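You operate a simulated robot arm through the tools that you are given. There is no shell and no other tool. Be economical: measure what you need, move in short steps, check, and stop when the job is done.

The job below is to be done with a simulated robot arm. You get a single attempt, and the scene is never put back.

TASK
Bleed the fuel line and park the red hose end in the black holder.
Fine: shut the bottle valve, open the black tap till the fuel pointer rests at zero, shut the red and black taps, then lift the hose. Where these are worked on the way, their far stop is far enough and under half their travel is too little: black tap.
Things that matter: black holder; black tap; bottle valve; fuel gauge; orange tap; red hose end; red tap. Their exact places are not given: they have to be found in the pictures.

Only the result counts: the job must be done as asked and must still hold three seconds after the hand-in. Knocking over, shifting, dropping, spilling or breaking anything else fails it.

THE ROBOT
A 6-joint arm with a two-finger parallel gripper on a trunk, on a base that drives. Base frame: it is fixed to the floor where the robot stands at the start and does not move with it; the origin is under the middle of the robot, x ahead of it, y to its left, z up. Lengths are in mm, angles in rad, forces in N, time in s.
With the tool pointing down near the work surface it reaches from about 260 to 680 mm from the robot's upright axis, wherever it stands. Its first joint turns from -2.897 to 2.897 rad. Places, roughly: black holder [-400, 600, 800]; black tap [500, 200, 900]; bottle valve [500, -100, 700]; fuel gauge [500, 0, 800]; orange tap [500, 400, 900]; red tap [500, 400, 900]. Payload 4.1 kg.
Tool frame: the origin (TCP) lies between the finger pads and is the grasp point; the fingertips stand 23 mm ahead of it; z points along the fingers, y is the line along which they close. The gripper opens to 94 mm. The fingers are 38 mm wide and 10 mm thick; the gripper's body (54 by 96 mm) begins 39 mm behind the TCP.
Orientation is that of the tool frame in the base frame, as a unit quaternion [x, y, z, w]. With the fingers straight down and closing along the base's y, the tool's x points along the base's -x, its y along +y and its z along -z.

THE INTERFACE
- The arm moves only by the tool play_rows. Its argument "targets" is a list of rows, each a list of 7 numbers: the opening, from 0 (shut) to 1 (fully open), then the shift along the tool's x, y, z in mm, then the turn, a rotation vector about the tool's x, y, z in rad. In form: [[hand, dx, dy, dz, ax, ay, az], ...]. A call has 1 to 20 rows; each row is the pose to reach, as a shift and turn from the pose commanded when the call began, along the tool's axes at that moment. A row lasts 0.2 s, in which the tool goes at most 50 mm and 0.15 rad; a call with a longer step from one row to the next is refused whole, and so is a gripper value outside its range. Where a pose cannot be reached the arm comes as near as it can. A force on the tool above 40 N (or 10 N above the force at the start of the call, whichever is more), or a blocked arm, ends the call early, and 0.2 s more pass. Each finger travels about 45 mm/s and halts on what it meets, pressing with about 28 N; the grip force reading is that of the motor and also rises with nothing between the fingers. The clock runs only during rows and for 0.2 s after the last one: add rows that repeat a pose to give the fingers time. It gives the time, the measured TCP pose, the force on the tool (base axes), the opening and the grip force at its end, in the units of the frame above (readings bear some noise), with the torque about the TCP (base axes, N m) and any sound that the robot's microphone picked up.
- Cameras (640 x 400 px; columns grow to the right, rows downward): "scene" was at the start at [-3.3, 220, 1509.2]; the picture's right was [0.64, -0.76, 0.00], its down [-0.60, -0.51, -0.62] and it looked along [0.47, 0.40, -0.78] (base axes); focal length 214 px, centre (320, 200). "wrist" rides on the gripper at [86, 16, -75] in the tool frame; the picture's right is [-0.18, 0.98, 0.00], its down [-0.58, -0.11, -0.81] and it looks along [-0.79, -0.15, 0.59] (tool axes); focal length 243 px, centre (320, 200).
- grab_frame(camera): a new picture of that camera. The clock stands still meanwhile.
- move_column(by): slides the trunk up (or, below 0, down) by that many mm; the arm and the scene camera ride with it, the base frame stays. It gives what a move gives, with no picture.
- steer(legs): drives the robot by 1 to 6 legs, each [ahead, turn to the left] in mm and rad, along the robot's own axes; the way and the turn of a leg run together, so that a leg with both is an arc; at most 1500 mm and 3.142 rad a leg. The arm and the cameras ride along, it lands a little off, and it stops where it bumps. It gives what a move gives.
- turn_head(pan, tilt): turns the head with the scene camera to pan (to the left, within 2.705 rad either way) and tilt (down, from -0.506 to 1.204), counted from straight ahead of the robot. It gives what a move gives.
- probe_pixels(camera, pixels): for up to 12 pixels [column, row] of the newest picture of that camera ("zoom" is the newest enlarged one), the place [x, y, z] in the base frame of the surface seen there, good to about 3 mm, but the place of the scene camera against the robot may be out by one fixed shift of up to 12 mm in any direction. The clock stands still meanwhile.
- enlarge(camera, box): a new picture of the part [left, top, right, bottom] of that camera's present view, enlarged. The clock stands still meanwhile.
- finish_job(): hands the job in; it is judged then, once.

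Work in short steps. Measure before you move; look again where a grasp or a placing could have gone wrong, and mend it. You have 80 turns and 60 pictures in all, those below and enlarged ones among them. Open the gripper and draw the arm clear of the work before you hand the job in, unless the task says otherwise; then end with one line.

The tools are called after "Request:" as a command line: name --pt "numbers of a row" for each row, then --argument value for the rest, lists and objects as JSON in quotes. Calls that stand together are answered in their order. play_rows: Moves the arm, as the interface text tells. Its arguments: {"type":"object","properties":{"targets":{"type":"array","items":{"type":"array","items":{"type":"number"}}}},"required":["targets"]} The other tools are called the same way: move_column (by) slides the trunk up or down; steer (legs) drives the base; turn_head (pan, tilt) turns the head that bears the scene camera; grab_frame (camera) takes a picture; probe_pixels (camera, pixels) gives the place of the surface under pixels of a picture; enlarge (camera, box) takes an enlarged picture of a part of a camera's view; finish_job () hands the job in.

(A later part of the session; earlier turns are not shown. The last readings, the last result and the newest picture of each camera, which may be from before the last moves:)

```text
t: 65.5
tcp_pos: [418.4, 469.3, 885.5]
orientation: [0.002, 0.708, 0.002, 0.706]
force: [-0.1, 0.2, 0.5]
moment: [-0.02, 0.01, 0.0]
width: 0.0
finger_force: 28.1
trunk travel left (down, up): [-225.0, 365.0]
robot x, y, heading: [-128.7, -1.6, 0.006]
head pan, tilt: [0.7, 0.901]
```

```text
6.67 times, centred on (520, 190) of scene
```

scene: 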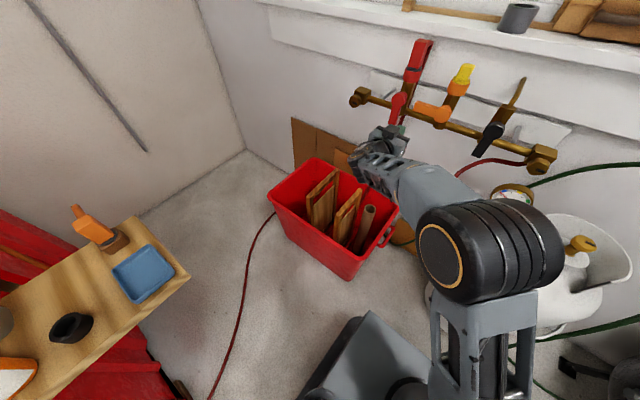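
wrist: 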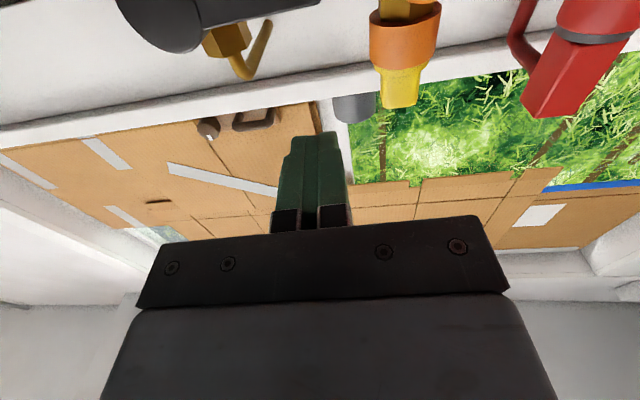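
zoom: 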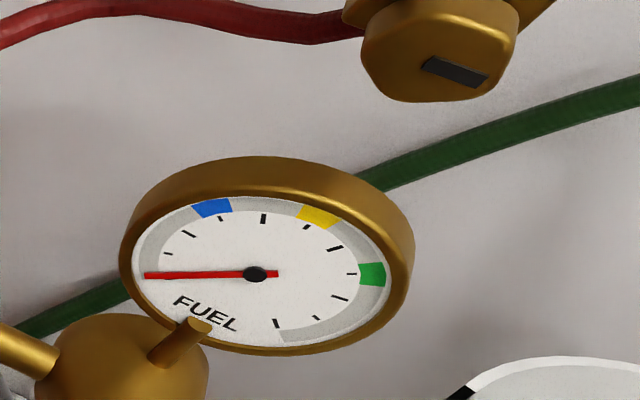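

The pointer rests on the first tick (zero). I go to the right side of the red lever, enter to x≈490 and push it left and up about (y447,z948).

Request:
play_rows --pt "0 -3 -30 0 0 0 0" --pt "0 -7 -62 0 0 0 0" --pt "0 -7 -62 40 0 0 0" --pt "0 -7 -62 71 0 0 0" --pt "0 -7 -62 71 0 0 0" --pt "0 -5 -47 71 0 0 0" --pt "0 -3 -38 71 0 0 0" --pt "0 -3 -29 71 0 0 0" --pt "0 -4 -20 71 0 0 0" --pt "0 -4 -11 71 0 0 0" --pt "0 -7 0 71 0 0 0" --pt "0 -11 12 71 0 0 0" --pt "0 -20 23 71 0 0 0" --pt "0 -31 32 71 0 0 0" --pt "0 -35 32 71 0 0 0" --pt "0 -35 32 71 0 0 0"

Request:
enlarge --camera "scene" --box '[340, 40, 540, 200]'

```text
t: 68.4
tcp_pos: [493.1, 493.2, 900.6]
orientation: [0.002, 0.714, -0.006, 0.7]
force: [-1.4, -0.8, -6.3]
moment: [0.04, 0.01, 0.07]
width: 0.2
finger_force: 28.0
trunk travel left (down, up): [-225.0, 365.0]
robot x, y, heading: [-128.7, -1.7, 0.003]
head pan, tilt: [0.7, 0.901]
stopped in row 14: the force on the tool passed its limit at 65 N (the readings are from after the stop); the commanded pose is now the measured one
```

```text
2.50 times, centred on (440, 120) of scene
```

zoom: 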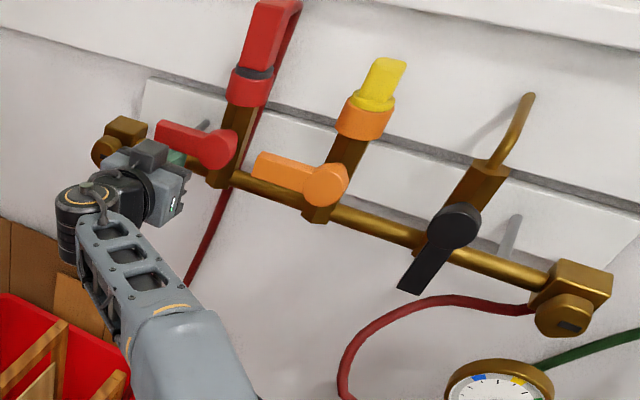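

Red lever is now horizontal and hit its stop. I probe the lever ends and the small red hose near the black lever before going there.

Request:
probe_pixels --camera "zoom" --pixels '[[217, 148], [165, 135], [190, 142], [455, 225], [410, 280], [432, 252], [400, 307], [440, 300], [360, 340], [345, 375], [490, 302]]'

Request:
play_rows --pt "0 8 0 0 0 0 0" --pt "0 8 0 -35 0 0 0" --pt "0 8 0 -75 0 0 0" --pt "0 8 -45 -75 0 0 0" --pt "0 8 -90 -75 0 0 0" --pt "0 8 -135 -75 0 0 0" --pt "0 8 -180 -75 0 0 0" --pt "0 8 -180 -75 0 0 0"

```text
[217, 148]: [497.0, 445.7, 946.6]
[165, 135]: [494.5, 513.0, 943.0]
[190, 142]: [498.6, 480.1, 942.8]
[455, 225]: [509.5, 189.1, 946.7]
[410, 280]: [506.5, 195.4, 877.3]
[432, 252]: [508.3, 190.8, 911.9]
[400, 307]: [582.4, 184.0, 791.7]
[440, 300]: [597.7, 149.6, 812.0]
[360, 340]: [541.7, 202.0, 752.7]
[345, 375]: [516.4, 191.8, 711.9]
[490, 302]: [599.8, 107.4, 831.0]
```

```text
t: 70.2
tcp_pos: [416.5, 314.1, 898.6]
orientation: [0.001, 0.714, -0.004, 0.701]
force: [-0.5, -0.2, 0.7]
moment: [-0.01, -0.01, 0.01]
width: 0.0
finger_force: 27.9
trunk travel left (down, up): [-225.0, 365.0]
robot x, y, heading: [-131.4, -2.0, 0.003]
head pan, tilt: [0.7, 0.901]
```

All clear. I move to the right of the black lever (y≈148), enter, and push it back left and up.

Request:
play_rows --pt "0 4 -45 0 0 0 0" --pt "0 8 -90 0 0 0 0" --pt "0 8 -135 0 0 0 0" --pt "0 8 -166 0 0 0 0" --pt "0 8 -166 40 0 0 0" --pt "0 8 -166 83 0 0 0" --pt "0 8 -166 83 0 0 0" --pt "0 8 -148 83 0 0 0" --pt "0 11 -139 83 0 0 0" --pt "0 12 -130 83 0 0 0" --pt "0 12 -121 83 0 0 0" --pt "0 11 -112 83 0 0 0" --pt "0 8 -100 83 0 0 0" --pt "0 4 -89 83 0 0 0" --pt "0 -6 -78 83 0 0 0" --pt "0 -16 -69 83 0 0 0" --pt "0 -20 -69 83 0 0 0" --pt "0 -20 -69 83 0 0 0"

Request:
enlarge --camera "scene" --box '[340, 40, 560, 210]'

```text
t: 73.7
tcp_pos: [499.3, 238.7, 901.0]
orientation: [0.001, 0.722, -0.008, 0.692]
force: [-0.5, 0.3, -7.2]
moment: [0.0, 0.06, -0.08]
width: 0.2
finger_force: 28.2
trunk travel left (down, up): [-225.0, 365.0]
robot x, y, heading: [-128.5, 0.5, -0.002]
head pan, tilt: [0.7, 0.901]
stopped in row 17: the force on the tool passed its limit at 51 N (the readings are from after the stop); the commanded pose is now the measured one
```

```text
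2.35 times, centred on (450, 125) of scene
```

zoom: 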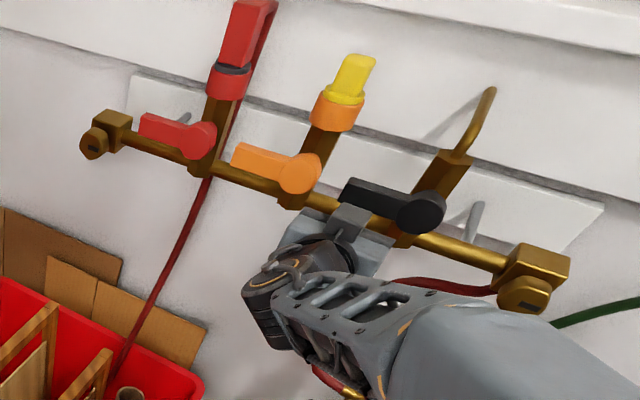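

Black tap is back horizontal at its stop; all taps are shut. I back out, open the gripper and go in front of the hose end (y≈446,z≈1040).

Request:
play_rows --pt "0 8 0 0 0 0 0" --pt "0 8 0 -35 0 0 0" --pt "0 8 0 -65 -0.013 -0.042 0.01" --pt "0.6 -30 20 -65 -0.013 -0.042 0.01" --pt "0.8 -65 45 -65 -0.013 -0.042 0.01" --pt "1 -100 75 -65 -0.013 -0.042 0.01" --pt "1 -130 110 -65 -0.013 -0.042 0.01" --pt "1 -140 155 -65 -0.013 -0.042 0.01" --pt "1 -140 200 -65 -0.013 -0.042 0.01" --pt "1 -140 208 -65 -0.013 -0.042 0.01" --pt "1 -140 208 -65 -0.013 -0.042 0.01"

Request:
grab_frame --camera "wrist"

Request:
grab_frame --camera "scene"

```text
t: 76.1
tcp_pos: [441.8, 450.5, 1042.8]
orientation: [0.001, 0.706, 0.0, 0.708]
force: [0.0, -0.2, -0.2]
moment: [-0.03, 0.0, 0.01]
width: 94.1
finger_force: 0.1
trunk travel left (down, up): [-225.0, 365.0]
robot x, y, heading: [-131.6, 0.8, -0.003]
head pan, tilt: [0.7, 0.901]
```

```text
27 pictures are left
```

wrist: 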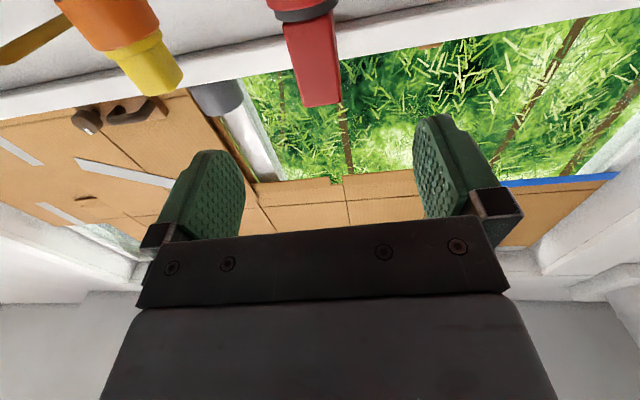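

```text
26 pictures are left
```

scene: 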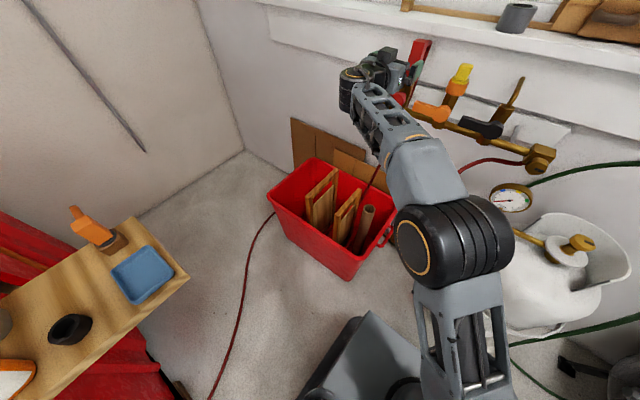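

The hose-end block is at wrist (312,60), between the fingers. I probe its edges, and the holder in the scene.

Request:
probe_pixels --camera "wrist" --pixels '[[312, 60], [290, 30], [333, 25], [302, 95], [338, 92], [318, 100], [300, 10], [310, 30]]'

Request:
enlarge --camera "scene" --box '[30, 190, 200, 390]'

Request:
probe_pixels --camera "scene" --pixels '[[70, 328], [60, 322], [88, 320], [52, 335], [75, 316], [62, 342], [95, 345], [130, 312], [115, 243], [100, 232], [80, 225], [75, 210]]'

```text
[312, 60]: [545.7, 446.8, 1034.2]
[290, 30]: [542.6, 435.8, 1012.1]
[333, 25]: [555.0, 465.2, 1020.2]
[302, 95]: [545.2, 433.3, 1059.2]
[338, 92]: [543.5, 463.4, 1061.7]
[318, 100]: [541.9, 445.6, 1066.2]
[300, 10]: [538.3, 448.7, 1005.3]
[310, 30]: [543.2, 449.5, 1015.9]
```

```text
2.00 times, centred on (115, 290) of scene
```

zoom: 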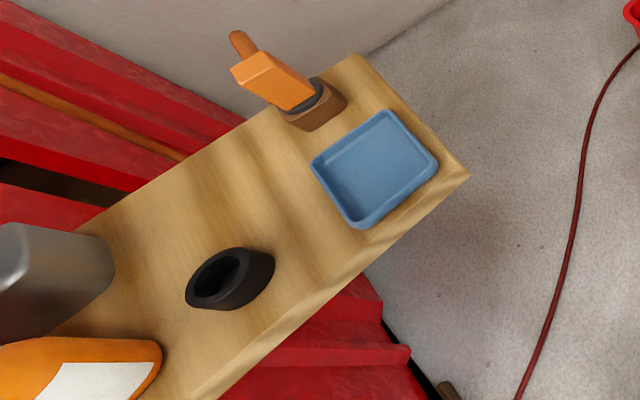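

```text
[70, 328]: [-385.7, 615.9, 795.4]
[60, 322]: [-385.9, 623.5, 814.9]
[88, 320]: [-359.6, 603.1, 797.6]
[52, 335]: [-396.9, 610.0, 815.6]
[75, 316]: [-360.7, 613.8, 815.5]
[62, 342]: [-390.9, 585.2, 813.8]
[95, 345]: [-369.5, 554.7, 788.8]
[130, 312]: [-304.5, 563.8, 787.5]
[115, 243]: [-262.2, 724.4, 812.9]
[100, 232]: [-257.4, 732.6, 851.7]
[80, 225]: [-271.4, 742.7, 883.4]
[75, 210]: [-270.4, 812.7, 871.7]
```

Block: y 433–463, front x≈543, z≈1008–1080. I advance to x≈553 at z≈1046 and close on it.

Request:
play_rows --pt "1 -3 -2 40 0 0 0" --pt "1 -5 -2 80 0 0 0" --pt "1 -5 -2 111 0 0 0" --pt "1 -5 -2 111 0 0 0" --pt "0 -5 -2 111 0 0 0" --pt "0 -5 -2 111 0 0 0" --pt "0 -5 -2 111 0 0 0" --pt "0 -5 -2 111 0 0 0" --pt "0 -5 -2 111 0 0 0" --pt "0 -5 -2 111 0 0 0"

Request:
enlarge --camera "scene" --box '[330, 20, 490, 140]'

```text
t: 78.3
tcp_pos: [528.1, 441.6, 1036.8]
orientation: [-0.002, 0.705, 0.003, 0.71]
force: [-8.1, 25.9, 5.1]
moment: [0.82, 0.12, 0.8]
width: 32.9
finger_force: 27.5
out of reach, approached as far as the arm can: row 2, 3, 4, 5, 6, 7, 8, 9, 10
trunk travel left (down, up): [-225.0, 365.0]
robot x, y, heading: [-130.5, 5.1, 0.003]
head pan, tilt: [0.7, 0.901]
```

```text
3.33 times, centred on (410, 80) of scene
```

zoom: 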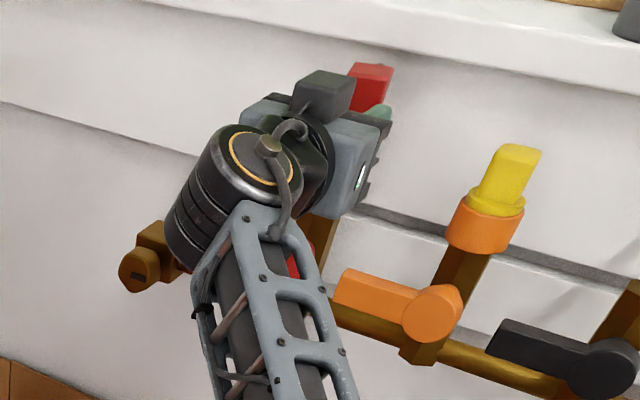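

Reach ran out at x≈528 and the grip is shallow. I open, retract ~105, drive ahead 90 mm, and look again.

Request:
play_rows --pt "1 0 0 0 0 0 0" --pt "1 0 0 0 0 0 0" --pt "1 0 0 0 0 0 0" --pt "1 0 0 0 0 0 0" --pt "1 0 3 -40 0 0 0" --pt "1 -5 5 -80 0 0 0" --pt "1 -5 5 -108 0 0 0" --pt "1 -5 5 -108 0 0 0"

Request:
steer --legs '[[90, 0]]'

Request:
grab_frame --camera "wrist"

```text
t: 80.1
tcp_pos: [422.7, 439.0, 1040.8]
orientation: [0.002, 0.705, 0.0, 0.709]
force: [-0.2, 1.0, -0.5]
moment: [0.01, 0.01, -0.04]
width: 94.4
finger_force: 0.1
out of reach, approached as far as the arm can: row 5, 6
trunk travel left (down, up): [-225.0, 365.0]
robot x, y, heading: [-128.9, 2.6, -0.001]
head pan, tilt: [0.7, 0.901]
```

```text
t: 81.2
tcp_pos: [513.4, 438.5, 1040.9]
orientation: [0.001, 0.706, 0.0, 0.708]
force: [-0.7, -0.5, -0.4]
moment: [0.04, 0.0, 0.02]
width: 93.9
finger_force: 0.0
trunk travel left (down, up): [-225.0, 365.0]
robot x, y, heading: [-36.0, -0.1, -0.003]
head pan, tilt: [0.7, 0.901]
```

```text
23 pictures are left
```

wrist: 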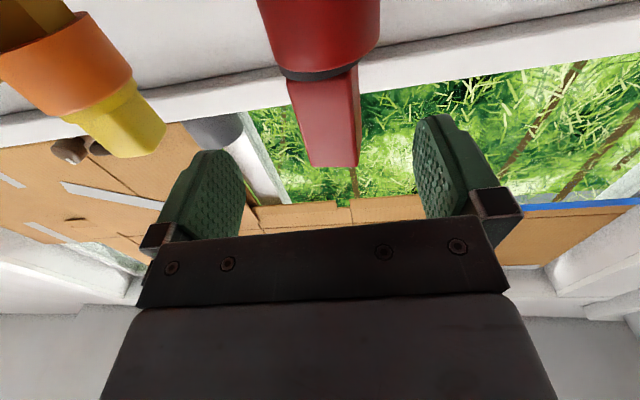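

Block at (325,115). I probe it again for y and x.

Request:
probe_pixels --camera "wrist" --pixels '[[325, 110], [292, 90], [345, 90], [311, 155], [350, 150], [358, 90], [359, 140], [330, 162], [320, 30]]'

```text
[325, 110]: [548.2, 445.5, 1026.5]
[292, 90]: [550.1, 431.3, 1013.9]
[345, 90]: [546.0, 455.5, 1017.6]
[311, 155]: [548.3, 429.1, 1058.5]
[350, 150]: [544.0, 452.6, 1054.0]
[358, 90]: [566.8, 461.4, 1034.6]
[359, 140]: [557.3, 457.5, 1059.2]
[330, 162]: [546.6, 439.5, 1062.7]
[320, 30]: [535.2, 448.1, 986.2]
```

Block centre about (559,445). I advance 44 mm with a +6 mm y correction and close.

Request:
play_rows --pt "1 0 6 15 0 0 0" --pt "1 0 6 44 0 0 0" --pt "1 0 6 44 0 0 0" --pt "0 0 6 44 0 0 0" --pt "0 0 6 44 0 0 0" --pt "0 0 6 44 0 0 0" --pt "0 0 6 44 0 0 0" --pt "0 0 6 44 0 0 0" --pt "0 0 6 44 0 0 0"

Request:
grab_frame --camera "wrist"

```text
t: 83.2
tcp_pos: [556.1, 445.1, 1041.1]
orientation: [0.001, 0.706, -0.001, 0.708]
force: [-0.1, 3.4, 1.9]
moment: [0.12, 0.02, -0.02]
width: 31.9
finger_force: 28.2
trunk travel left (down, up): [-225.0, 365.0]
robot x, y, heading: [-35.3, -0.7, 0.002]
head pan, tilt: [0.7, 0.901]
```

```text
22 pictures are left
```

wrist: 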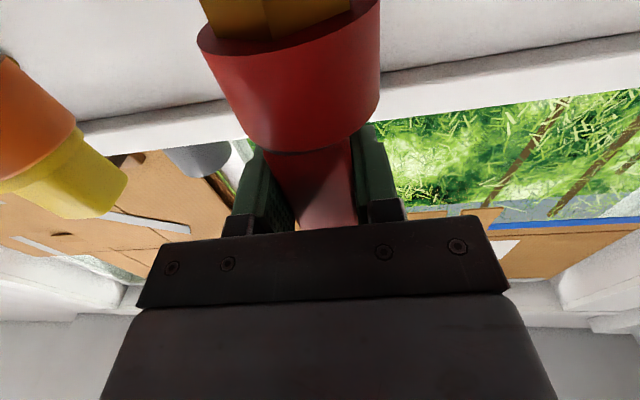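

Firm, centred grip (31.9 mm). I lift straight up in small steps.

Request:
play_rows --pt "0 -6 0 0 0 0 0" --pt "0 -12 0 0 0 0 0" --pt "0 -20 0 0 0 0 0" --pt "0 -30 0 0 0 0 0" --pt "0 -42 0 0 0 0 0" --pt "0 -56 0 0 0 0 0" --pt "0 -72 0 0 0 0 0" --pt "0 -90 0 0 0 0 0" --pt "0 -90 0 0 0 0 0"

Request:
grab_frame --camera "wrist"

Request:
grab_frame --camera "scene"

```text
t: 85.2
tcp_pos: [550.4, 436.4, 1128.8]
orientation: [0.001, 0.706, 0.001, 0.708]
force: [-0.1, 0.0, -1.5]
moment: [-0.03, 0.0, 0.01]
width: 31.5
finger_force: 28.3
out of reach, approached as far as the arm can: row 8, 9
trunk travel left (down, up): [-225.0, 365.0]
robot x, y, heading: [-36.1, 3.0, 0.0]
head pan, tilt: [0.7, 0.901]
```

```text
21 pictures are left
```

wrist: 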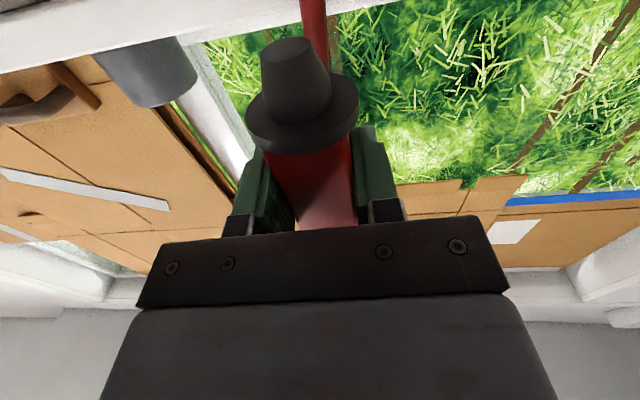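

```text
20 pictures are left
```

scene: 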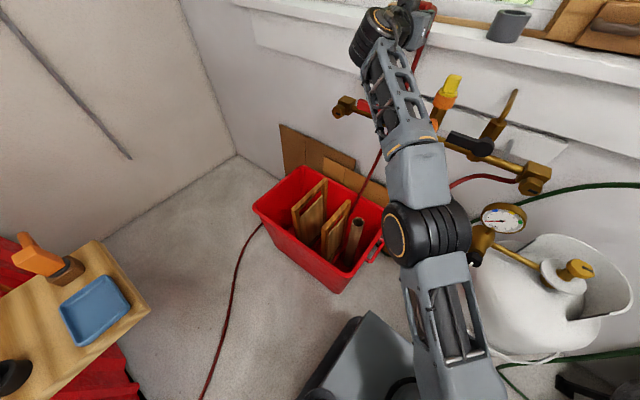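

The hose end is free; flange and nozzle are visible at (305,110) and (293,70). I probe them for their length relative to the TCP.

Request:
probe_pixels --camera "wrist" --pixels '[[288, 50], [275, 65], [325, 65], [292, 90], [300, 110], [290, 105], [258, 120], [350, 110], [302, 145], [310, 180], [315, 25]]'

```text
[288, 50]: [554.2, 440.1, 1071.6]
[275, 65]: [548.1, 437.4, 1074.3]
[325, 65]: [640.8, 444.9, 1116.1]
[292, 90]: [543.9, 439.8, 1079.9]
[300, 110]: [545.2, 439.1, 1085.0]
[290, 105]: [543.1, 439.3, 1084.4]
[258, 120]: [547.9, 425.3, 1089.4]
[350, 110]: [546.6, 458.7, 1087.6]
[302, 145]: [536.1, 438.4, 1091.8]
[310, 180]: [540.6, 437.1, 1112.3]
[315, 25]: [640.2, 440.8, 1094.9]
```

The nozzle is ~15 mm long, flange bottom ~43 mm under the TCP. With the hand horizontal the camera (86 mm below) would strike the bench at the holder, so I'll re-plug and regrip with the hand pitched ~0.6 rad down. First align above the coupler.

Request:
play_rows --pt "0 10 4 3 0 0 0" --pt "0 20 8.5 6 0 0 0" --pt "0 35 8.5 6 0 0 0" --pt "0 45 8.5 6 0 0 0" --pt "0 45 8.5 6 0 0 0"

Request:
play_rows --pt "0 0 0 0 0 0 0"

Request:
play_rows --pt "0 0 0 0 0 0 0"

Request:
grab_frame --camera "wrist"

```text
t: 86.4
tcp_pos: [555.7, 446.9, 1080.9]
orientation: [0.001, 0.706, 0.0, 0.708]
force: [0.1, -0.4, -1.9]
moment: [0.02, 0.03, -0.01]
width: 31.9
finger_force: 28.0
trunk travel left (down, up): [-225.0, 365.0]
robot x, y, heading: [-41.0, -2.3, -0.001]
head pan, tilt: [0.7, 0.901]
```

```text
t: 86.8
tcp_pos: [556.3, 447.3, 1082.3]
orientation: [0.001, 0.706, 0.0, 0.708]
force: [0.0, 0.5, -1.2]
moment: [-0.03, 0.0, 0.02]
width: 31.8
finger_force: 27.8
trunk travel left (down, up): [-225.0, 365.0]
robot x, y, heading: [-42.3, -1.1, -0.004]
head pan, tilt: [0.7, 0.901]
```

```text
t: 87.2
tcp_pos: [556.9, 446.5, 1081.1]
orientation: [0.001, 0.706, 0.001, 0.708]
force: [0.3, -0.6, -1.8]
moment: [0.01, 0.02, -0.01]
width: 31.7
finger_force: 28.1
trunk travel left (down, up): [-225.0, 365.0]
robot x, y, heading: [-38.2, 3.5, -0.001]
head pan, tilt: [0.7, 0.901]
```

```text
19 pictures are left
```

wrist: 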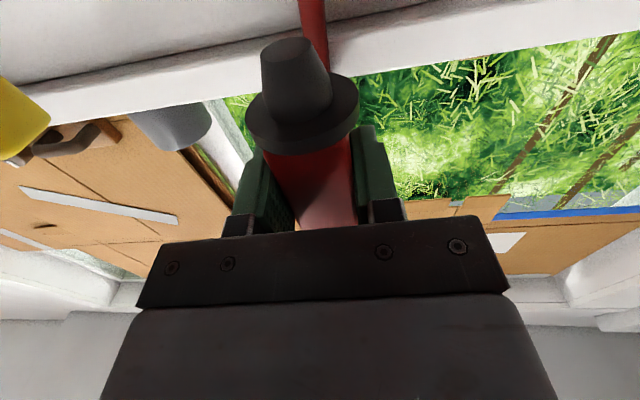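

I average the pose (556.3,446.9,1081.4) and lower 40 mm with -2 mm in y to seat it again.

Request:
play_rows --pt "0 5 -2 0.5 0 0 0" --pt "0 15 -2 0.5 0 0 0" --pt "0 23 -2 0.5 0 0 0" --pt "0 29 -2 0.5 0 0 0" --pt "0 34 -2 0.5 0 0 0" --pt "0 38 -2 0.5 0 0 0" --pt "0 40.5 -2 0.5 0 0 0" --pt "0 40.5 -2 0.5 0 0 0"

Request:
grab_frame --camera "wrist"

```text
t: 89.0
tcp_pos: [556.0, 445.7, 1042.1]
orientation: [0.001, 0.706, 0.0, 0.708]
force: [0.2, 0.0, -0.4]
moment: [-0.04, -0.01, 0.01]
width: 31.9
finger_force: 27.9
trunk travel left (down, up): [-225.0, 365.0]
robot x, y, heading: [-39.7, -2.2, -0.003]
head pan, tilt: [0.7, 0.901]
```

```text
18 pictures are left
```

wrist: 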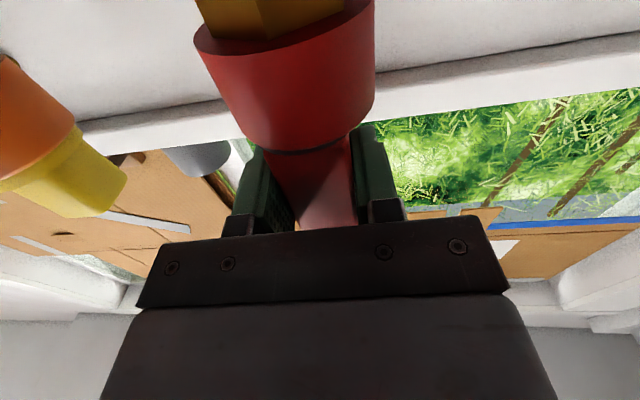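

Seated. I release, back off, pitch the hand 0.6 rad down and re-enter at z≈1046, then close.

Request:
play_rows --pt "1 0 0 0 0 0 0" --pt "1 0 0 0 0 0 0" --pt "1 0 0 0 0 0 0" --pt "1 0 0 -30 0 0 0" --pt "1 0 0 -70 0 0 0" --pt "1 -5 0 -70 0 0.15 0" --pt "1 -5 0 -70 0 0.3 0" --pt "1 -5 0 -70 0 0.45 0" --pt "1 -5 0 -70 0 0.6 0" --pt "1 -5 0 -40 0 0.6 0" --pt "1 -5 0 -10 0 0.6 0" --pt "1 -5 0 0 0 0.6 0" --pt "1 -5 0 0 0 0.6 0" --pt "0 -5 0 0 0 0.6 0" --pt "0 -5 0 0 0 0.6 0" --pt "0 -5 0 0 0 0.6 0" --pt "0 -5 0 0 0 0.6 0" --pt "0 -5 0 0 0 0.6 0" --pt "0 -5 0 0 0 0.6 0"

Request:
grab_frame --camera "wrist"

```text
t: 92.3
tcp_pos: [530.2, 442.5, 1026.7]
orientation: [-0.005, 0.881, 0.012, 0.473]
force: [31.3, 48.4, 13.3]
moment: [1.57, -0.56, -0.39]
width: 55.5
finger_force: 23.4
out of reach, approached as far as the arm can: row 10, 11, 12, 13, 14, 15, 16
trunk travel left (down, up): [-225.0, 365.0]
robot x, y, heading: [-40.3, 1.3, 0.005]
head pan, tilt: [0.7, 0.901]
stopped in row 16: the force on the tool passed its limit at 44 N (the readings are from after the stop); the commanded pose is now the measured one
```

```text
17 pictures are left
```

wrist: 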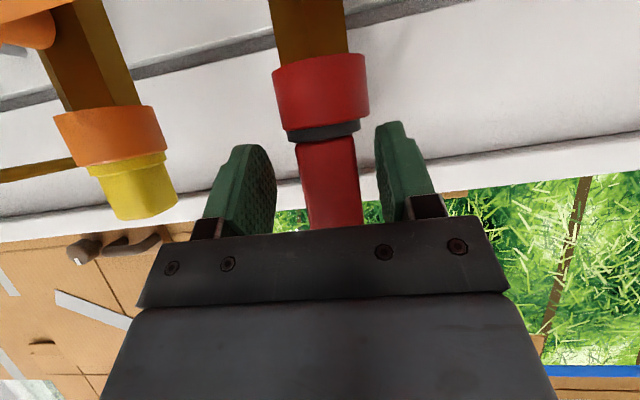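

Reach again fell short and a finger pressed the block. I open, back away along -x, raise the trunk 150 (arm reach better) and drive 40 ahead.

Request:
play_rows --pt "1 0 0 0 0 0 0" --pt "1 0 0 0 0 0 0" --pt "1 0 0 0 0 0 0" --pt "1 0 0 0 0 0 0" --pt "1 15 0 -23 0 0 0" --pt "1 39 0 -58 0 0 0" --pt "1 56 0 -83 0 0 0" --pt "1 56 0 -83 0 0 0"

Request:
move_column --by 150

Request:
steer --legs '[[40, 0]]'

```text
t: 94.1
tcp_pos: [449.6, 466.1, 1054.1]
orientation: [-0.001, 0.883, 0.006, 0.47]
force: [0.2, 0.3, -0.3]
moment: [0.0, 0.01, 0.02]
width: 94.0
finger_force: 0.1
out of reach, approached as far as the arm can: row 5, 6, 7, 8
trunk travel left (down, up): [-225.0, 365.0]
robot x, y, heading: [-35.9, -1.1, 0.003]
head pan, tilt: [0.7, 0.901]
```

```text
t: 95.8
tcp_pos: [449.8, 465.8, 1204.6]
orientation: [0.0, 0.882, 0.005, 0.47]
force: [0.3, 0.2, 0.7]
moment: [-0.04, -0.02, 0.01]
width: 94.1
finger_force: 0.0
trunk travel left (down, up): [-375.0, 215.0]
robot x, y, heading: [-37.3, 2.5, 0.002]
head pan, tilt: [0.7, 0.901]
```

```text
t: 96.7
tcp_pos: [491.5, 465.5, 1205.2]
orientation: [-0.001, 0.883, 0.006, 0.47]
force: [-0.1, 0.1, 0.3]
moment: [0.01, -0.02, 0.0]
width: 94.3
finger_force: 0.1
trunk travel left (down, up): [-375.0, 215.0]
robot x, y, heading: [-1.7, -0.2, 0.005]
head pan, tilt: [0.7, 0.901]
```

I lower the hand in front of the block to about (470,445,1050).

Request:
play_rows --pt "1 37 -5 10 0 0 0" --pt "1 72 -10 27 0 0 0" --pt "1 106 -15 48 0 0 0" --pt "1 140 -20 69 0 0 0" --pt "1 140 -20 69 0 0 0"

Request:
grab_frame --camera "wrist"

```text
t: 97.9
tcp_pos: [470.0, 444.0, 1050.5]
orientation: [0.0, 0.882, 0.007, 0.471]
force: [0.1, 0.2, -0.2]
moment: [0.02, -0.02, -0.02]
width: 94.0
finger_force: 0.0
out of reach, approached as far as the arm can: row 1, 2
trunk travel left (down, up): [-375.0, 215.0]
robot x, y, heading: [2.6, -2.0, 0.007]
head pan, tilt: [0.7, 0.901]
```

```text
16 pictures are left
```

wrist: 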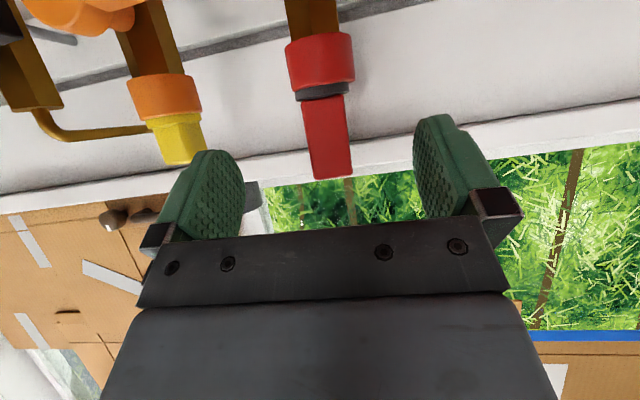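

The block is at (325,135), seated in the coupler. I probe it before advancing.

Request:
probe_pixels --camera "wrist" --pixels '[[325, 130], [307, 125], [342, 120], [314, 170], [345, 168], [330, 175], [305, 105], [322, 90]]'

```text
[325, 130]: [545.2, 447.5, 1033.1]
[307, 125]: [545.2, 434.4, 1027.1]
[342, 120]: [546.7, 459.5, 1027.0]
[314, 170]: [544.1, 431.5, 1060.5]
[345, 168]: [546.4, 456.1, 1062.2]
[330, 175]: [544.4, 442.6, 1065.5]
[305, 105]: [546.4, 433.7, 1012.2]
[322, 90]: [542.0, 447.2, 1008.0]
```

Block centre y≈446, front x≈545, z 1010–1066. I advance +88 mm in x and check before closing.

Request:
play_rows --pt "1 -12 1 19 0 0 0" --pt "1 -25 2 40 0 0 0" --pt "1 -36 2 58 0 0 0" --pt "1 -46 2 75 0 0 0" --pt "1 -46 2 75 0 0 0"

```text
t: 99.1
tcp_pos: [558.8, 449.9, 1046.6]
orientation: [-0.001, 0.882, 0.006, 0.471]
force: [-0.5, -0.1, -1.3]
moment: [0.02, 0.02, 0.02]
width: 93.9
finger_force: 0.1
trunk travel left (down, up): [-375.0, 215.0]
robot x, y, heading: [-0.2, -1.6, 0.007]
head pan, tilt: [0.7, 0.901]
```

Reached. Correct y by -3 and close.

Request:
play_rows --pt "1 0 -3 0 0 0 0" --pt "0 0 -3 0 0 0 0" --pt "0 0 -3 0 0 0 0" --pt "0 0 -3 0 0 0 0" --pt "0 0 -3 0 0 0 0" --pt "0 0 -3 0 0 0 0" --pt "0 0 -3 0 0 0 0"

```text
t: 100.7
tcp_pos: [558.4, 445.6, 1049.0]
orientation: [0.0, 0.883, 0.005, 0.47]
force: [0.6, -0.8, 0.8]
moment: [-0.06, -0.02, 0.01]
width: 32.0
finger_force: 28.7
trunk travel left (down, up): [-375.0, 215.0]
robot x, y, heading: [2.4, -0.7, 0.006]
head pan, tilt: [0.7, 0.901]
```

Clean grip. I lift straight up with the trunk by 110 mm.

Request:
move_column --by 110

Request:
grab_frame --camera "wrist"

```text
t: 102.1
tcp_pos: [558.7, 447.6, 1156.6]
orientation: [-0.002, 0.882, 0.006, 0.471]
force: [-0.8, 0.2, -1.3]
moment: [-0.01, 0.02, -0.01]
width: 31.8
finger_force: 27.7
trunk travel left (down, up): [-485.0, 105.0]
robot x, y, heading: [4.9, -2.8, 0.002]
head pan, tilt: [0.7, 0.901]
```

```text
15 pictures are left
```

wrist: 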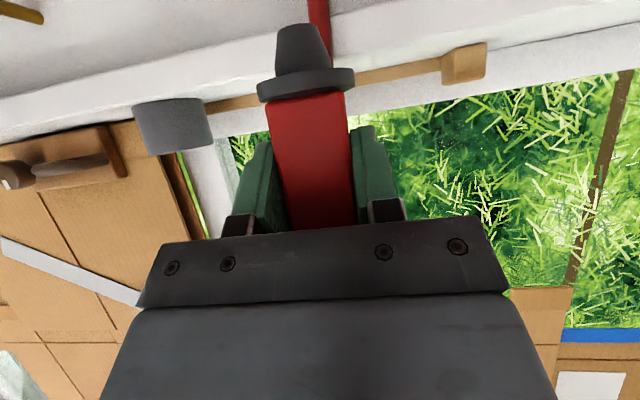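

The nozzle hangs free at (305,60). Before driving I take a scene picture to judge the clearance of base and crate.

Request:
probe_pixels --camera "wrist" --pixels '[[300, 27], [303, 60], [283, 60], [325, 60], [305, 85], [258, 90], [352, 85], [310, 120]]'

Request:
turn_head --pan 0.9 --tilt 1.15

Request:
grab_frame --camera "scene"

```text
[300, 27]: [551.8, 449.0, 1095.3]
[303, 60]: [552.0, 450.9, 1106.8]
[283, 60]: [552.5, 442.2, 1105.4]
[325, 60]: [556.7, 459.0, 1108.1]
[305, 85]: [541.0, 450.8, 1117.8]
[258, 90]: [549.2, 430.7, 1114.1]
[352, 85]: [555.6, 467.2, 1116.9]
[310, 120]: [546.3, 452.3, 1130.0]
```

```text
t: 102.9
tcp_pos: [557.4, 447.2, 1156.5]
orientation: [-0.002, 0.883, 0.007, 0.47]
force: [-0.6, -0.2, -2.2]
moment: [0.0, 0.0, 0.0]
width: 31.8
finger_force: 28.1
trunk travel left (down, up): [-485.0, 105.0]
robot x, y, heading: [1.9, -4.9, 0.01]
head pan, tilt: [0.901, 1.15]
```

```text
14 pictures are left
```

scene: 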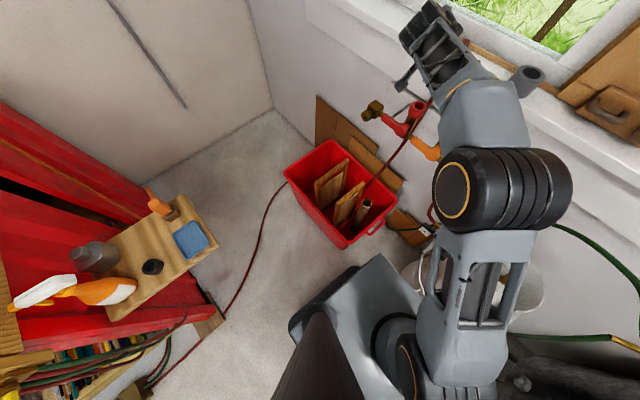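

I probe base corners and crate corner.

Request:
probe_pixels --camera "scene" --pixels '[[384, 258], [292, 325], [340, 285], [345, 246], [290, 180], [152, 268], [145, 268], [160, 263], [210, 310], [200, 270], [125, 315], [218, 240]]'

```text
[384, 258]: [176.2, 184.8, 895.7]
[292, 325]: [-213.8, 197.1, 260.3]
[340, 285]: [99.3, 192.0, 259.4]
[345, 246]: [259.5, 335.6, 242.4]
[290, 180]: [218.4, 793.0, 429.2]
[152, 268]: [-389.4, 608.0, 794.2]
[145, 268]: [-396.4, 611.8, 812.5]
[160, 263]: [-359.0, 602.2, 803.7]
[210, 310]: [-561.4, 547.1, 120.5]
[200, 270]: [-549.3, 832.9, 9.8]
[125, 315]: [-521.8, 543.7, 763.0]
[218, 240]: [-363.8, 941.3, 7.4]
```

Base half-diagonal is ~320 and the crate corner is 420 away, so a turn is clear. I back 110 mm, turn left 1.25 rad and back 68 mm.

Request:
steer --legs '[[-110, 0], [0, 1.25], [-75, 0]]'

Request:
turn_head --pan 0.6 --tilt 0.9

Request:
grab_frame --camera "scene"

Request:
grab_frame --camera "wrist"

```text
t: 105.2
tcp_pos: [327.8, 566.1, 1156.6]
orientation: [-0.107, 0.876, 0.061, 0.466]
force: [-0.1, 0.2, -1.3]
moment: [0.03, 0.02, 0.02]
width: 31.6
finger_force: 28.1
trunk travel left (down, up): [-485.0, 105.0]
robot x, y, heading: [-107.2, 0.8, 0.245]
head pan, tilt: [0.901, 1.15]
stopped in leg 2: the robot was blocked; the commanded pose is now the measured one
```

```text
t: 106.0
tcp_pos: [326.7, 566.2, 1157.4]
orientation: [-0.107, 0.876, 0.061, 0.467]
force: [-0.3, -0.4, -2.7]
moment: [0.0, 0.03, -0.05]
width: 31.5
finger_force: 27.7
trunk travel left (down, up): [-485.0, 105.0]
robot x, y, heading: [-103.4, -1.1, 0.24]
head pan, tilt: [0.6, 0.901]
```

```text
13 pictures are left
```

scene: 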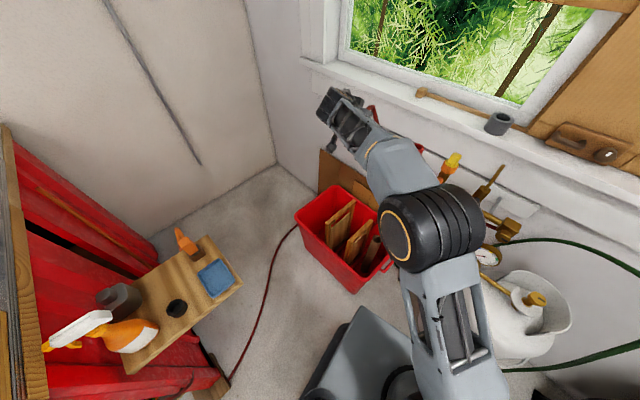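

```text
12 pictures are left
```

wrist: 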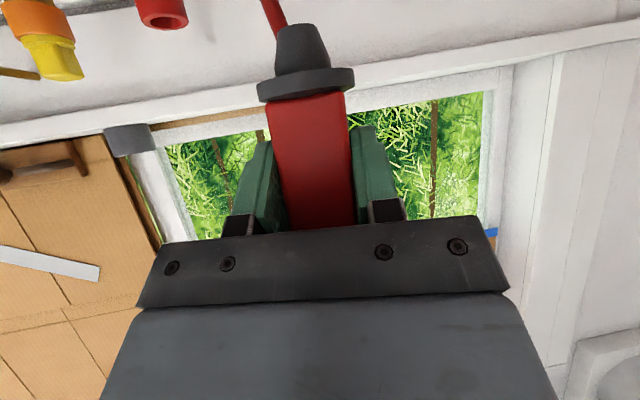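

The base was blocked at heading 0.24, so I leave it there and swing the arm itself around the robot's axis (16 rows of 0.065 rad, radius shrinking to 665) at the present height.

Request:
play_rows --pt "0 18.2 33.1 -26.9 -0.0539 0 -0.0363" --pt "0 37.4 63.9 -55.5 -0.1078 0 -0.0726" --pt "0 57.6 92.1 -85.4 -0.1617 0 -0.1089" --pt "0 78.8 118 -116.8 -0.2156 0 -0.1452" --pt "0 100.7 141.1 -149.3 -0.2695 0 -0.1815" --pt "0 123.3 161.6 -182.8 -0.3234 0 -0.2178" --pt "0 146.5 179.3 -217.3 -0.3773 0 -0.2541" --pt "0 170.2 194.2 -252.4 -0.4312 0 -0.2904" --pt "0 194.4 206.3 -288.2 -0.4851 0 -0.3267" --pt "0 218.7 215.4 -324.4 -0.539 0 -0.363" --pt "0 243.3 221.7 -360.8 -0.5929 0 -0.3993" --pt "0 267.9 225 -397.3 -0.6468 0 -0.4356" --pt "0 292.5 225.6 -433.8 -0.7007 0 -0.4719" --pt "0 317 223.2 -470 -0.7546 0 -0.5082" --pt "0 341.2 218 -505.9 -0.8085 0 -0.5445" --pt "0 365 210.1 -541.3 -0.8624 0 -0.5808" --pt "0 365 210.1 -541.3 -0.8624 0 -0.5808"

Request:
turn_head --pan 1.4 --tilt 0.9

Request:
grab_frame --camera "scene"

```text
t: 109.5
tcp_pos: [-267.0, 650.0, 1168.3]
orientation: [-0.469, 0.742, 0.264, 0.399]
force: [-0.6, 0.4, -2.2]
moment: [-0.03, -0.02, -0.04]
width: 32.0
finger_force: 28.4
trunk travel left (down, up): [-485.0, 105.0]
robot x, y, heading: [-108.1, 0.9, 0.239]
head pan, tilt: [0.6, 0.901]
stopped in row 17: the arm was blocked; the commanded pose is now the measured one
```

```text
t: 110.6
tcp_pos: [-267.4, 650.2, 1168.5]
orientation: [-0.468, 0.743, 0.263, 0.399]
force: [0.0, 1.0, -2.3]
moment: [0.0, 0.0, -0.02]
width: 31.9
finger_force: 27.7
trunk travel left (down, up): [-485.0, 105.0]
robot x, y, heading: [-106.9, -3.3, 0.242]
head pan, tilt: [1.4, 0.901]
```

```text
11 pictures are left
```

scene: 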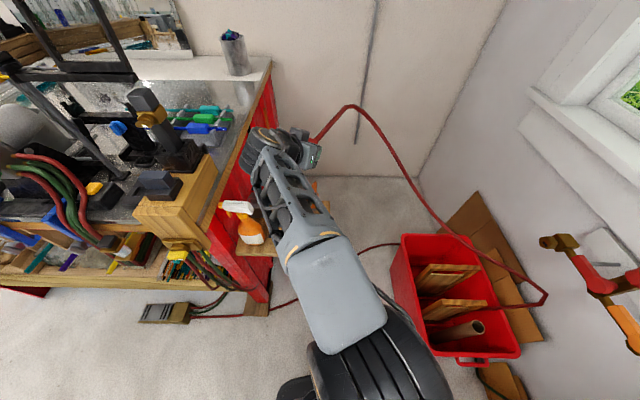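

The arm stopped 8° short. I probe the workbench edge near the wrist to see what it touched.

Request:
probe_pixels --camera "scene" --pixels '[[250, 160], [270, 140], [260, 175], [268, 75], [240, 120], [230, 150], [215, 190], [205, 160], [250, 230], [237, 207], [300, 150], [285, 170]]'

Request:
grab_frame --camera "wrist"

Request:
enlarge --camera "scene" --box '[190, 80, 390, 260]'

```text
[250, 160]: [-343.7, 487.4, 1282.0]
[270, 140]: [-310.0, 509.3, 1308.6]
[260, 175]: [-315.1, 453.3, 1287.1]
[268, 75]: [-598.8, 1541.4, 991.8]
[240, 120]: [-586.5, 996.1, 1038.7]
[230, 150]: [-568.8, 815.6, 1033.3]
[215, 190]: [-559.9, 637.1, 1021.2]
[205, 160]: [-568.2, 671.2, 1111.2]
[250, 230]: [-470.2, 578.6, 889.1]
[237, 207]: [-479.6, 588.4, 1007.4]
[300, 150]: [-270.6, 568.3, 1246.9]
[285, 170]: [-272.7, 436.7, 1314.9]
```

```text
10 pictures are left
```

wrist: 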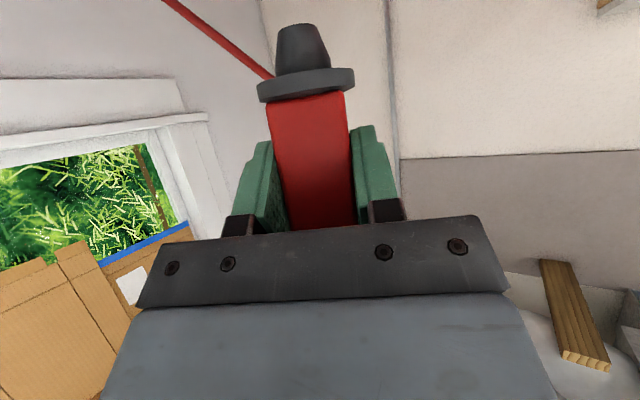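

```text
2.22 times, centred on (290, 170) of scene
```

zoom: 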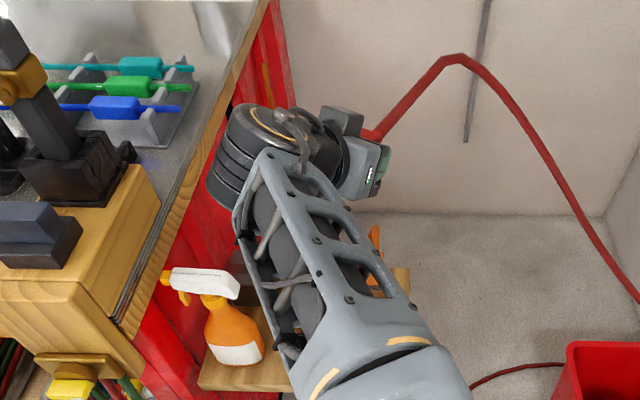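

Nothing is in contact; it probably just lagged. I continue with a slower pure translation of (-109,-51) mm.

Request:
play_rows --pt "0 10 15 -15.6 0 0 0" --pt "0 20 30.6 -31 0 0 0" --pt "0 30 46 -47 0 0 0" --pt "0 40 61 -62 0 0 0" --pt "0 50.3 76.5 -78.1 0 0 0" --pt "0 50.3 76.5 -78.1 0 0 0" --pt "0 50.3 76.5 -78.1 0 0 0"

```text
t: 111.6
tcp_pos: [-252.9, 648.5, 1182.1]
orientation: [-0.406, 0.776, 0.241, 0.417]
force: [-0.1, 0.1, -1.6]
moment: [0.0, 0.01, 0.01]
width: 31.8
finger_force: 28.8
trunk travel left (down, up): [-485.0, 105.0]
robot x, y, heading: [-108.5, -3.2, 0.236]
head pan, tilt: [1.4, 0.901]
stopped in row 4: the arm was blocked; the commanded pose is now the measured one
```

Something still holds the arm: the camera mast stands at the robot's left (0,220), so the arm cannot swing past it. I'll need to turn the base; I look right and behind to see what blocked it.

Request:
turn_head --pan -2.3 --tilt 0.85

Request:
grab_frame --camera "scene"

```text
t: 114.7
tcp_pos: [-252.6, 648.1, 1182.9]
orientation: [-0.406, 0.776, 0.241, 0.418]
force: [-0.5, 0.4, -2.8]
moment: [0.06, 0.01, 0.01]
width: 32.0
finger_force: 28.3
trunk travel left (down, up): [-485.0, 105.0]
robot x, y, heading: [-108.6, -3.4, 0.239]
head pan, tilt: [-2.3, 0.85]
```

```text
8 pictures are left
```

scene: 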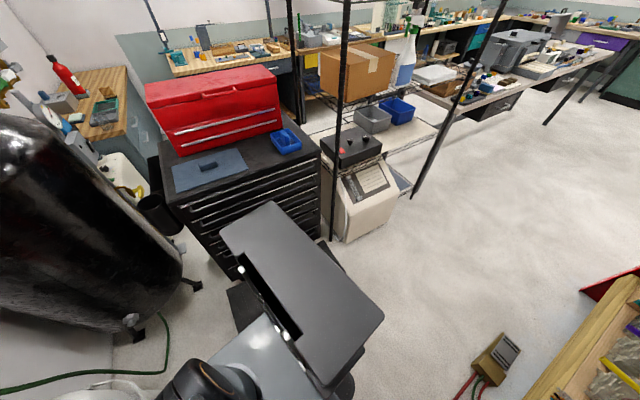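

A black tool cabinet stands close at the right rear. I probe its edges and the free floor.

Request:
probe_pixels --camera "scene" --pixels '[[320, 155], [170, 195], [232, 275], [325, 235], [345, 235], [240, 320], [480, 360], [600, 300], [330, 190], [180, 270], [400, 330], [385, 320]]'

```text
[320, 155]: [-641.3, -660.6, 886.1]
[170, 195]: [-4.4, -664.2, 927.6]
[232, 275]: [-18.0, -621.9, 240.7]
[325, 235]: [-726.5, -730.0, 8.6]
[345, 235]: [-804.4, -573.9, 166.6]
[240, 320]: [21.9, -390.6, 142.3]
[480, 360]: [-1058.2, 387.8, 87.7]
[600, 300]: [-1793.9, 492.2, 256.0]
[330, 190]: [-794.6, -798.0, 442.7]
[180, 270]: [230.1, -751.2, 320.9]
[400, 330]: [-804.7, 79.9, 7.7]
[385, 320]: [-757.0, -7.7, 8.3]
```

The arm reached 90° left of the heading where the mast stops it; only ~130 mm remain, which I can get by driving backwards (floor behind is free). First I ease the arm off the mast and level the hose end, then back 176 mm.

Request:
play_rows --pt "0 -4 -14 6 0.012 0.009 -0.006" --pt "0 -8 -28 13 0.025 0.018 -0.012" --pt "0 -12 -42.4 19 0.037 0.027 -0.018" --pt "0 -12 -42.4 19 0.037 0.027 -0.018"

Request:
steer --legs '[[-176, 0]]'

```text
t: 115.7
tcp_pos: [-206.0, 642.7, 1181.4]
orientation: [-0.408, 0.782, 0.218, 0.417]
force: [0.5, -0.2, -2.1]
moment: [-0.02, 0.04, 0.0]
width: 31.9
finger_force: 28.3
trunk travel left (down, up): [-485.0, 105.0]
robot x, y, heading: [-107.1, -0.4, 0.232]
head pan, tilt: [-2.3, 0.85]
```

```text
t: 117.2
tcp_pos: [-377.4, 601.2, 1182.7]
orientation: [-0.406, 0.783, 0.217, 0.418]
force: [-0.7, -0.3, -1.4]
moment: [0.0, -0.02, 0.01]
width: 31.8
finger_force: 27.9
trunk travel left (down, up): [-485.0, 105.0]
robot x, y, heading: [-277.7, -42.0, 0.237]
head pan, tilt: [-2.3, 0.85]
```

TCP is above the holder at (-377,601). I lower the trunk by 220 mm and look from both cameras.

Request:
move_column --by -220

Request:
turn_head --pan 1.4 --tilt 0.8

Request:
grab_frame --camera "wrist"

Request:
grab_frame --camera "scene"

```text
t: 119.5
tcp_pos: [-377.1, 602.3, 961.5]
orientation: [-0.407, 0.784, 0.216, 0.417]
force: [0.2, -0.2, -1.0]
moment: [0.01, -0.03, 0.07]
width: 31.6
finger_force: 28.3
trunk travel left (down, up): [-265.0, 325.0]
robot x, y, heading: [-278.7, -43.0, 0.239]
head pan, tilt: [-2.3, 0.85]
```

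```text
t: 122.6
tcp_pos: [-376.6, 602.4, 962.7]
orientation: [-0.406, 0.783, 0.216, 0.418]
force: [0.5, -1.4, -2.0]
moment: [-0.02, 0.02, 0.02]
width: 31.9
finger_force: 28.4
trunk travel left (down, up): [-265.0, 325.0]
robot x, y, heading: [-281.7, -42.7, 0.236]
head pan, tilt: [1.4, 0.799]
```

```text
7 pictures are left
```

wrist: 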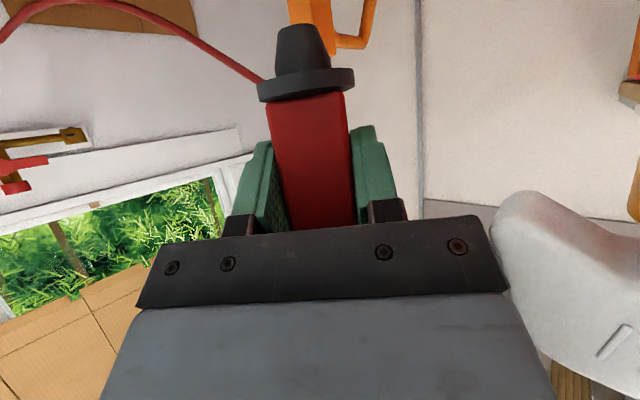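

```text
6 pictures are left
```

scene: 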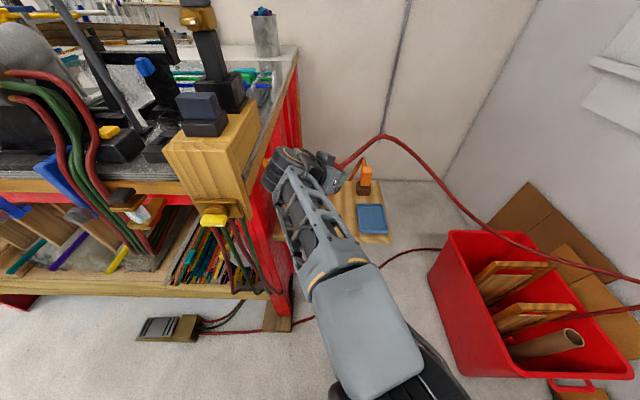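

The white spray bottle appears at wrist (540,250). I probe it and the nozzle for clearance.

Request:
probe_pixels --camera "wrist" --pixels '[[510, 220], [530, 205], [560, 320], [600, 300], [630, 220], [300, 30], [303, 60], [280, 62], [326, 62], [305, 85], [636, 190]]'

```text
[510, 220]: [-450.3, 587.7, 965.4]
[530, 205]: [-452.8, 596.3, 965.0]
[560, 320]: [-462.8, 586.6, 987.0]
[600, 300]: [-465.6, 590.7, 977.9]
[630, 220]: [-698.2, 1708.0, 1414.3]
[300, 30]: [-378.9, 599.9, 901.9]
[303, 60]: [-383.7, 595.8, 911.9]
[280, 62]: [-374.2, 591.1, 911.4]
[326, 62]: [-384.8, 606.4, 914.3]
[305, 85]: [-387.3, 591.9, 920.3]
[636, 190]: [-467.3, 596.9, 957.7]
```

The hand's left side is only ~15 mm from the spray bottle, so before descending I yaw the hand +0.59 rad about the vertical to bring it clear.

Request:
play_rows --pt "0 0 -0.6 0 -0.083 0 -0.0559" --pt "0 0 -1.2 0 -0.166 0 -0.1118" --pt "0 0 -1.8 0 -0.249 0 -0.1677" --pt "0 0.2 -2.4 -0.2 -0.332 0 -0.2236" --pt "0 0.3 -2.8 -0.4 -0.415 0 -0.2795" --pt "0 0.3 -2.8 -0.4 -0.489 0 -0.3298" --pt "0 0.3 -2.8 -0.4 -0.489 0 -0.3298"

```text
t: 124.2
tcp_pos: [-373.8, 598.4, 962.3]
orientation: [-0.618, 0.63, 0.329, 0.336]
force: [-0.2, -0.3, -1.1]
moment: [-0.03, -0.05, 0.01]
width: 31.7
finger_force: 28.0
trunk travel left (down, up): [-265.0, 325.0]
robot x, y, heading: [-281.1, -45.7, 0.234]
head pan, tilt: [1.4, 0.799]
```

Now I lower 75 mm with the trunk so the nozzle tip is just above the holder, and look with the wrist camera.

Request:
move_column --by -75

Request:
grab_frame --camera "wrist"

```text
t: 125.3
tcp_pos: [-374.4, 599.4, 886.5]
orientation: [-0.617, 0.631, 0.329, 0.337]
force: [0.8, 0.1, -1.9]
moment: [0.02, 0.0, 0.0]
width: 31.7
finger_force: 27.7
trunk travel left (down, up): [-190.0, 400.0]
robot x, y, heading: [-274.8, -43.6, 0.237]
head pan, tilt: [1.4, 0.799]
```

```text
5 pictures are left
```

wrist: 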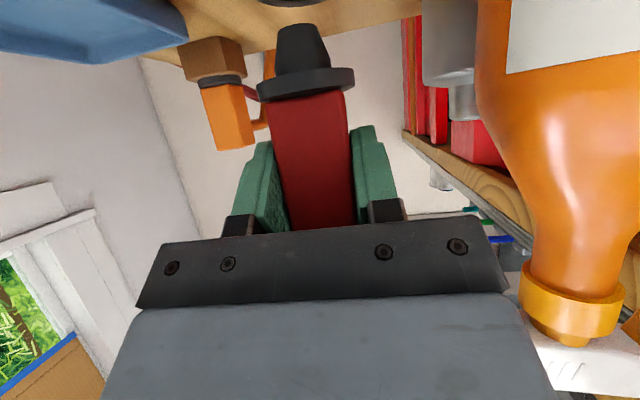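

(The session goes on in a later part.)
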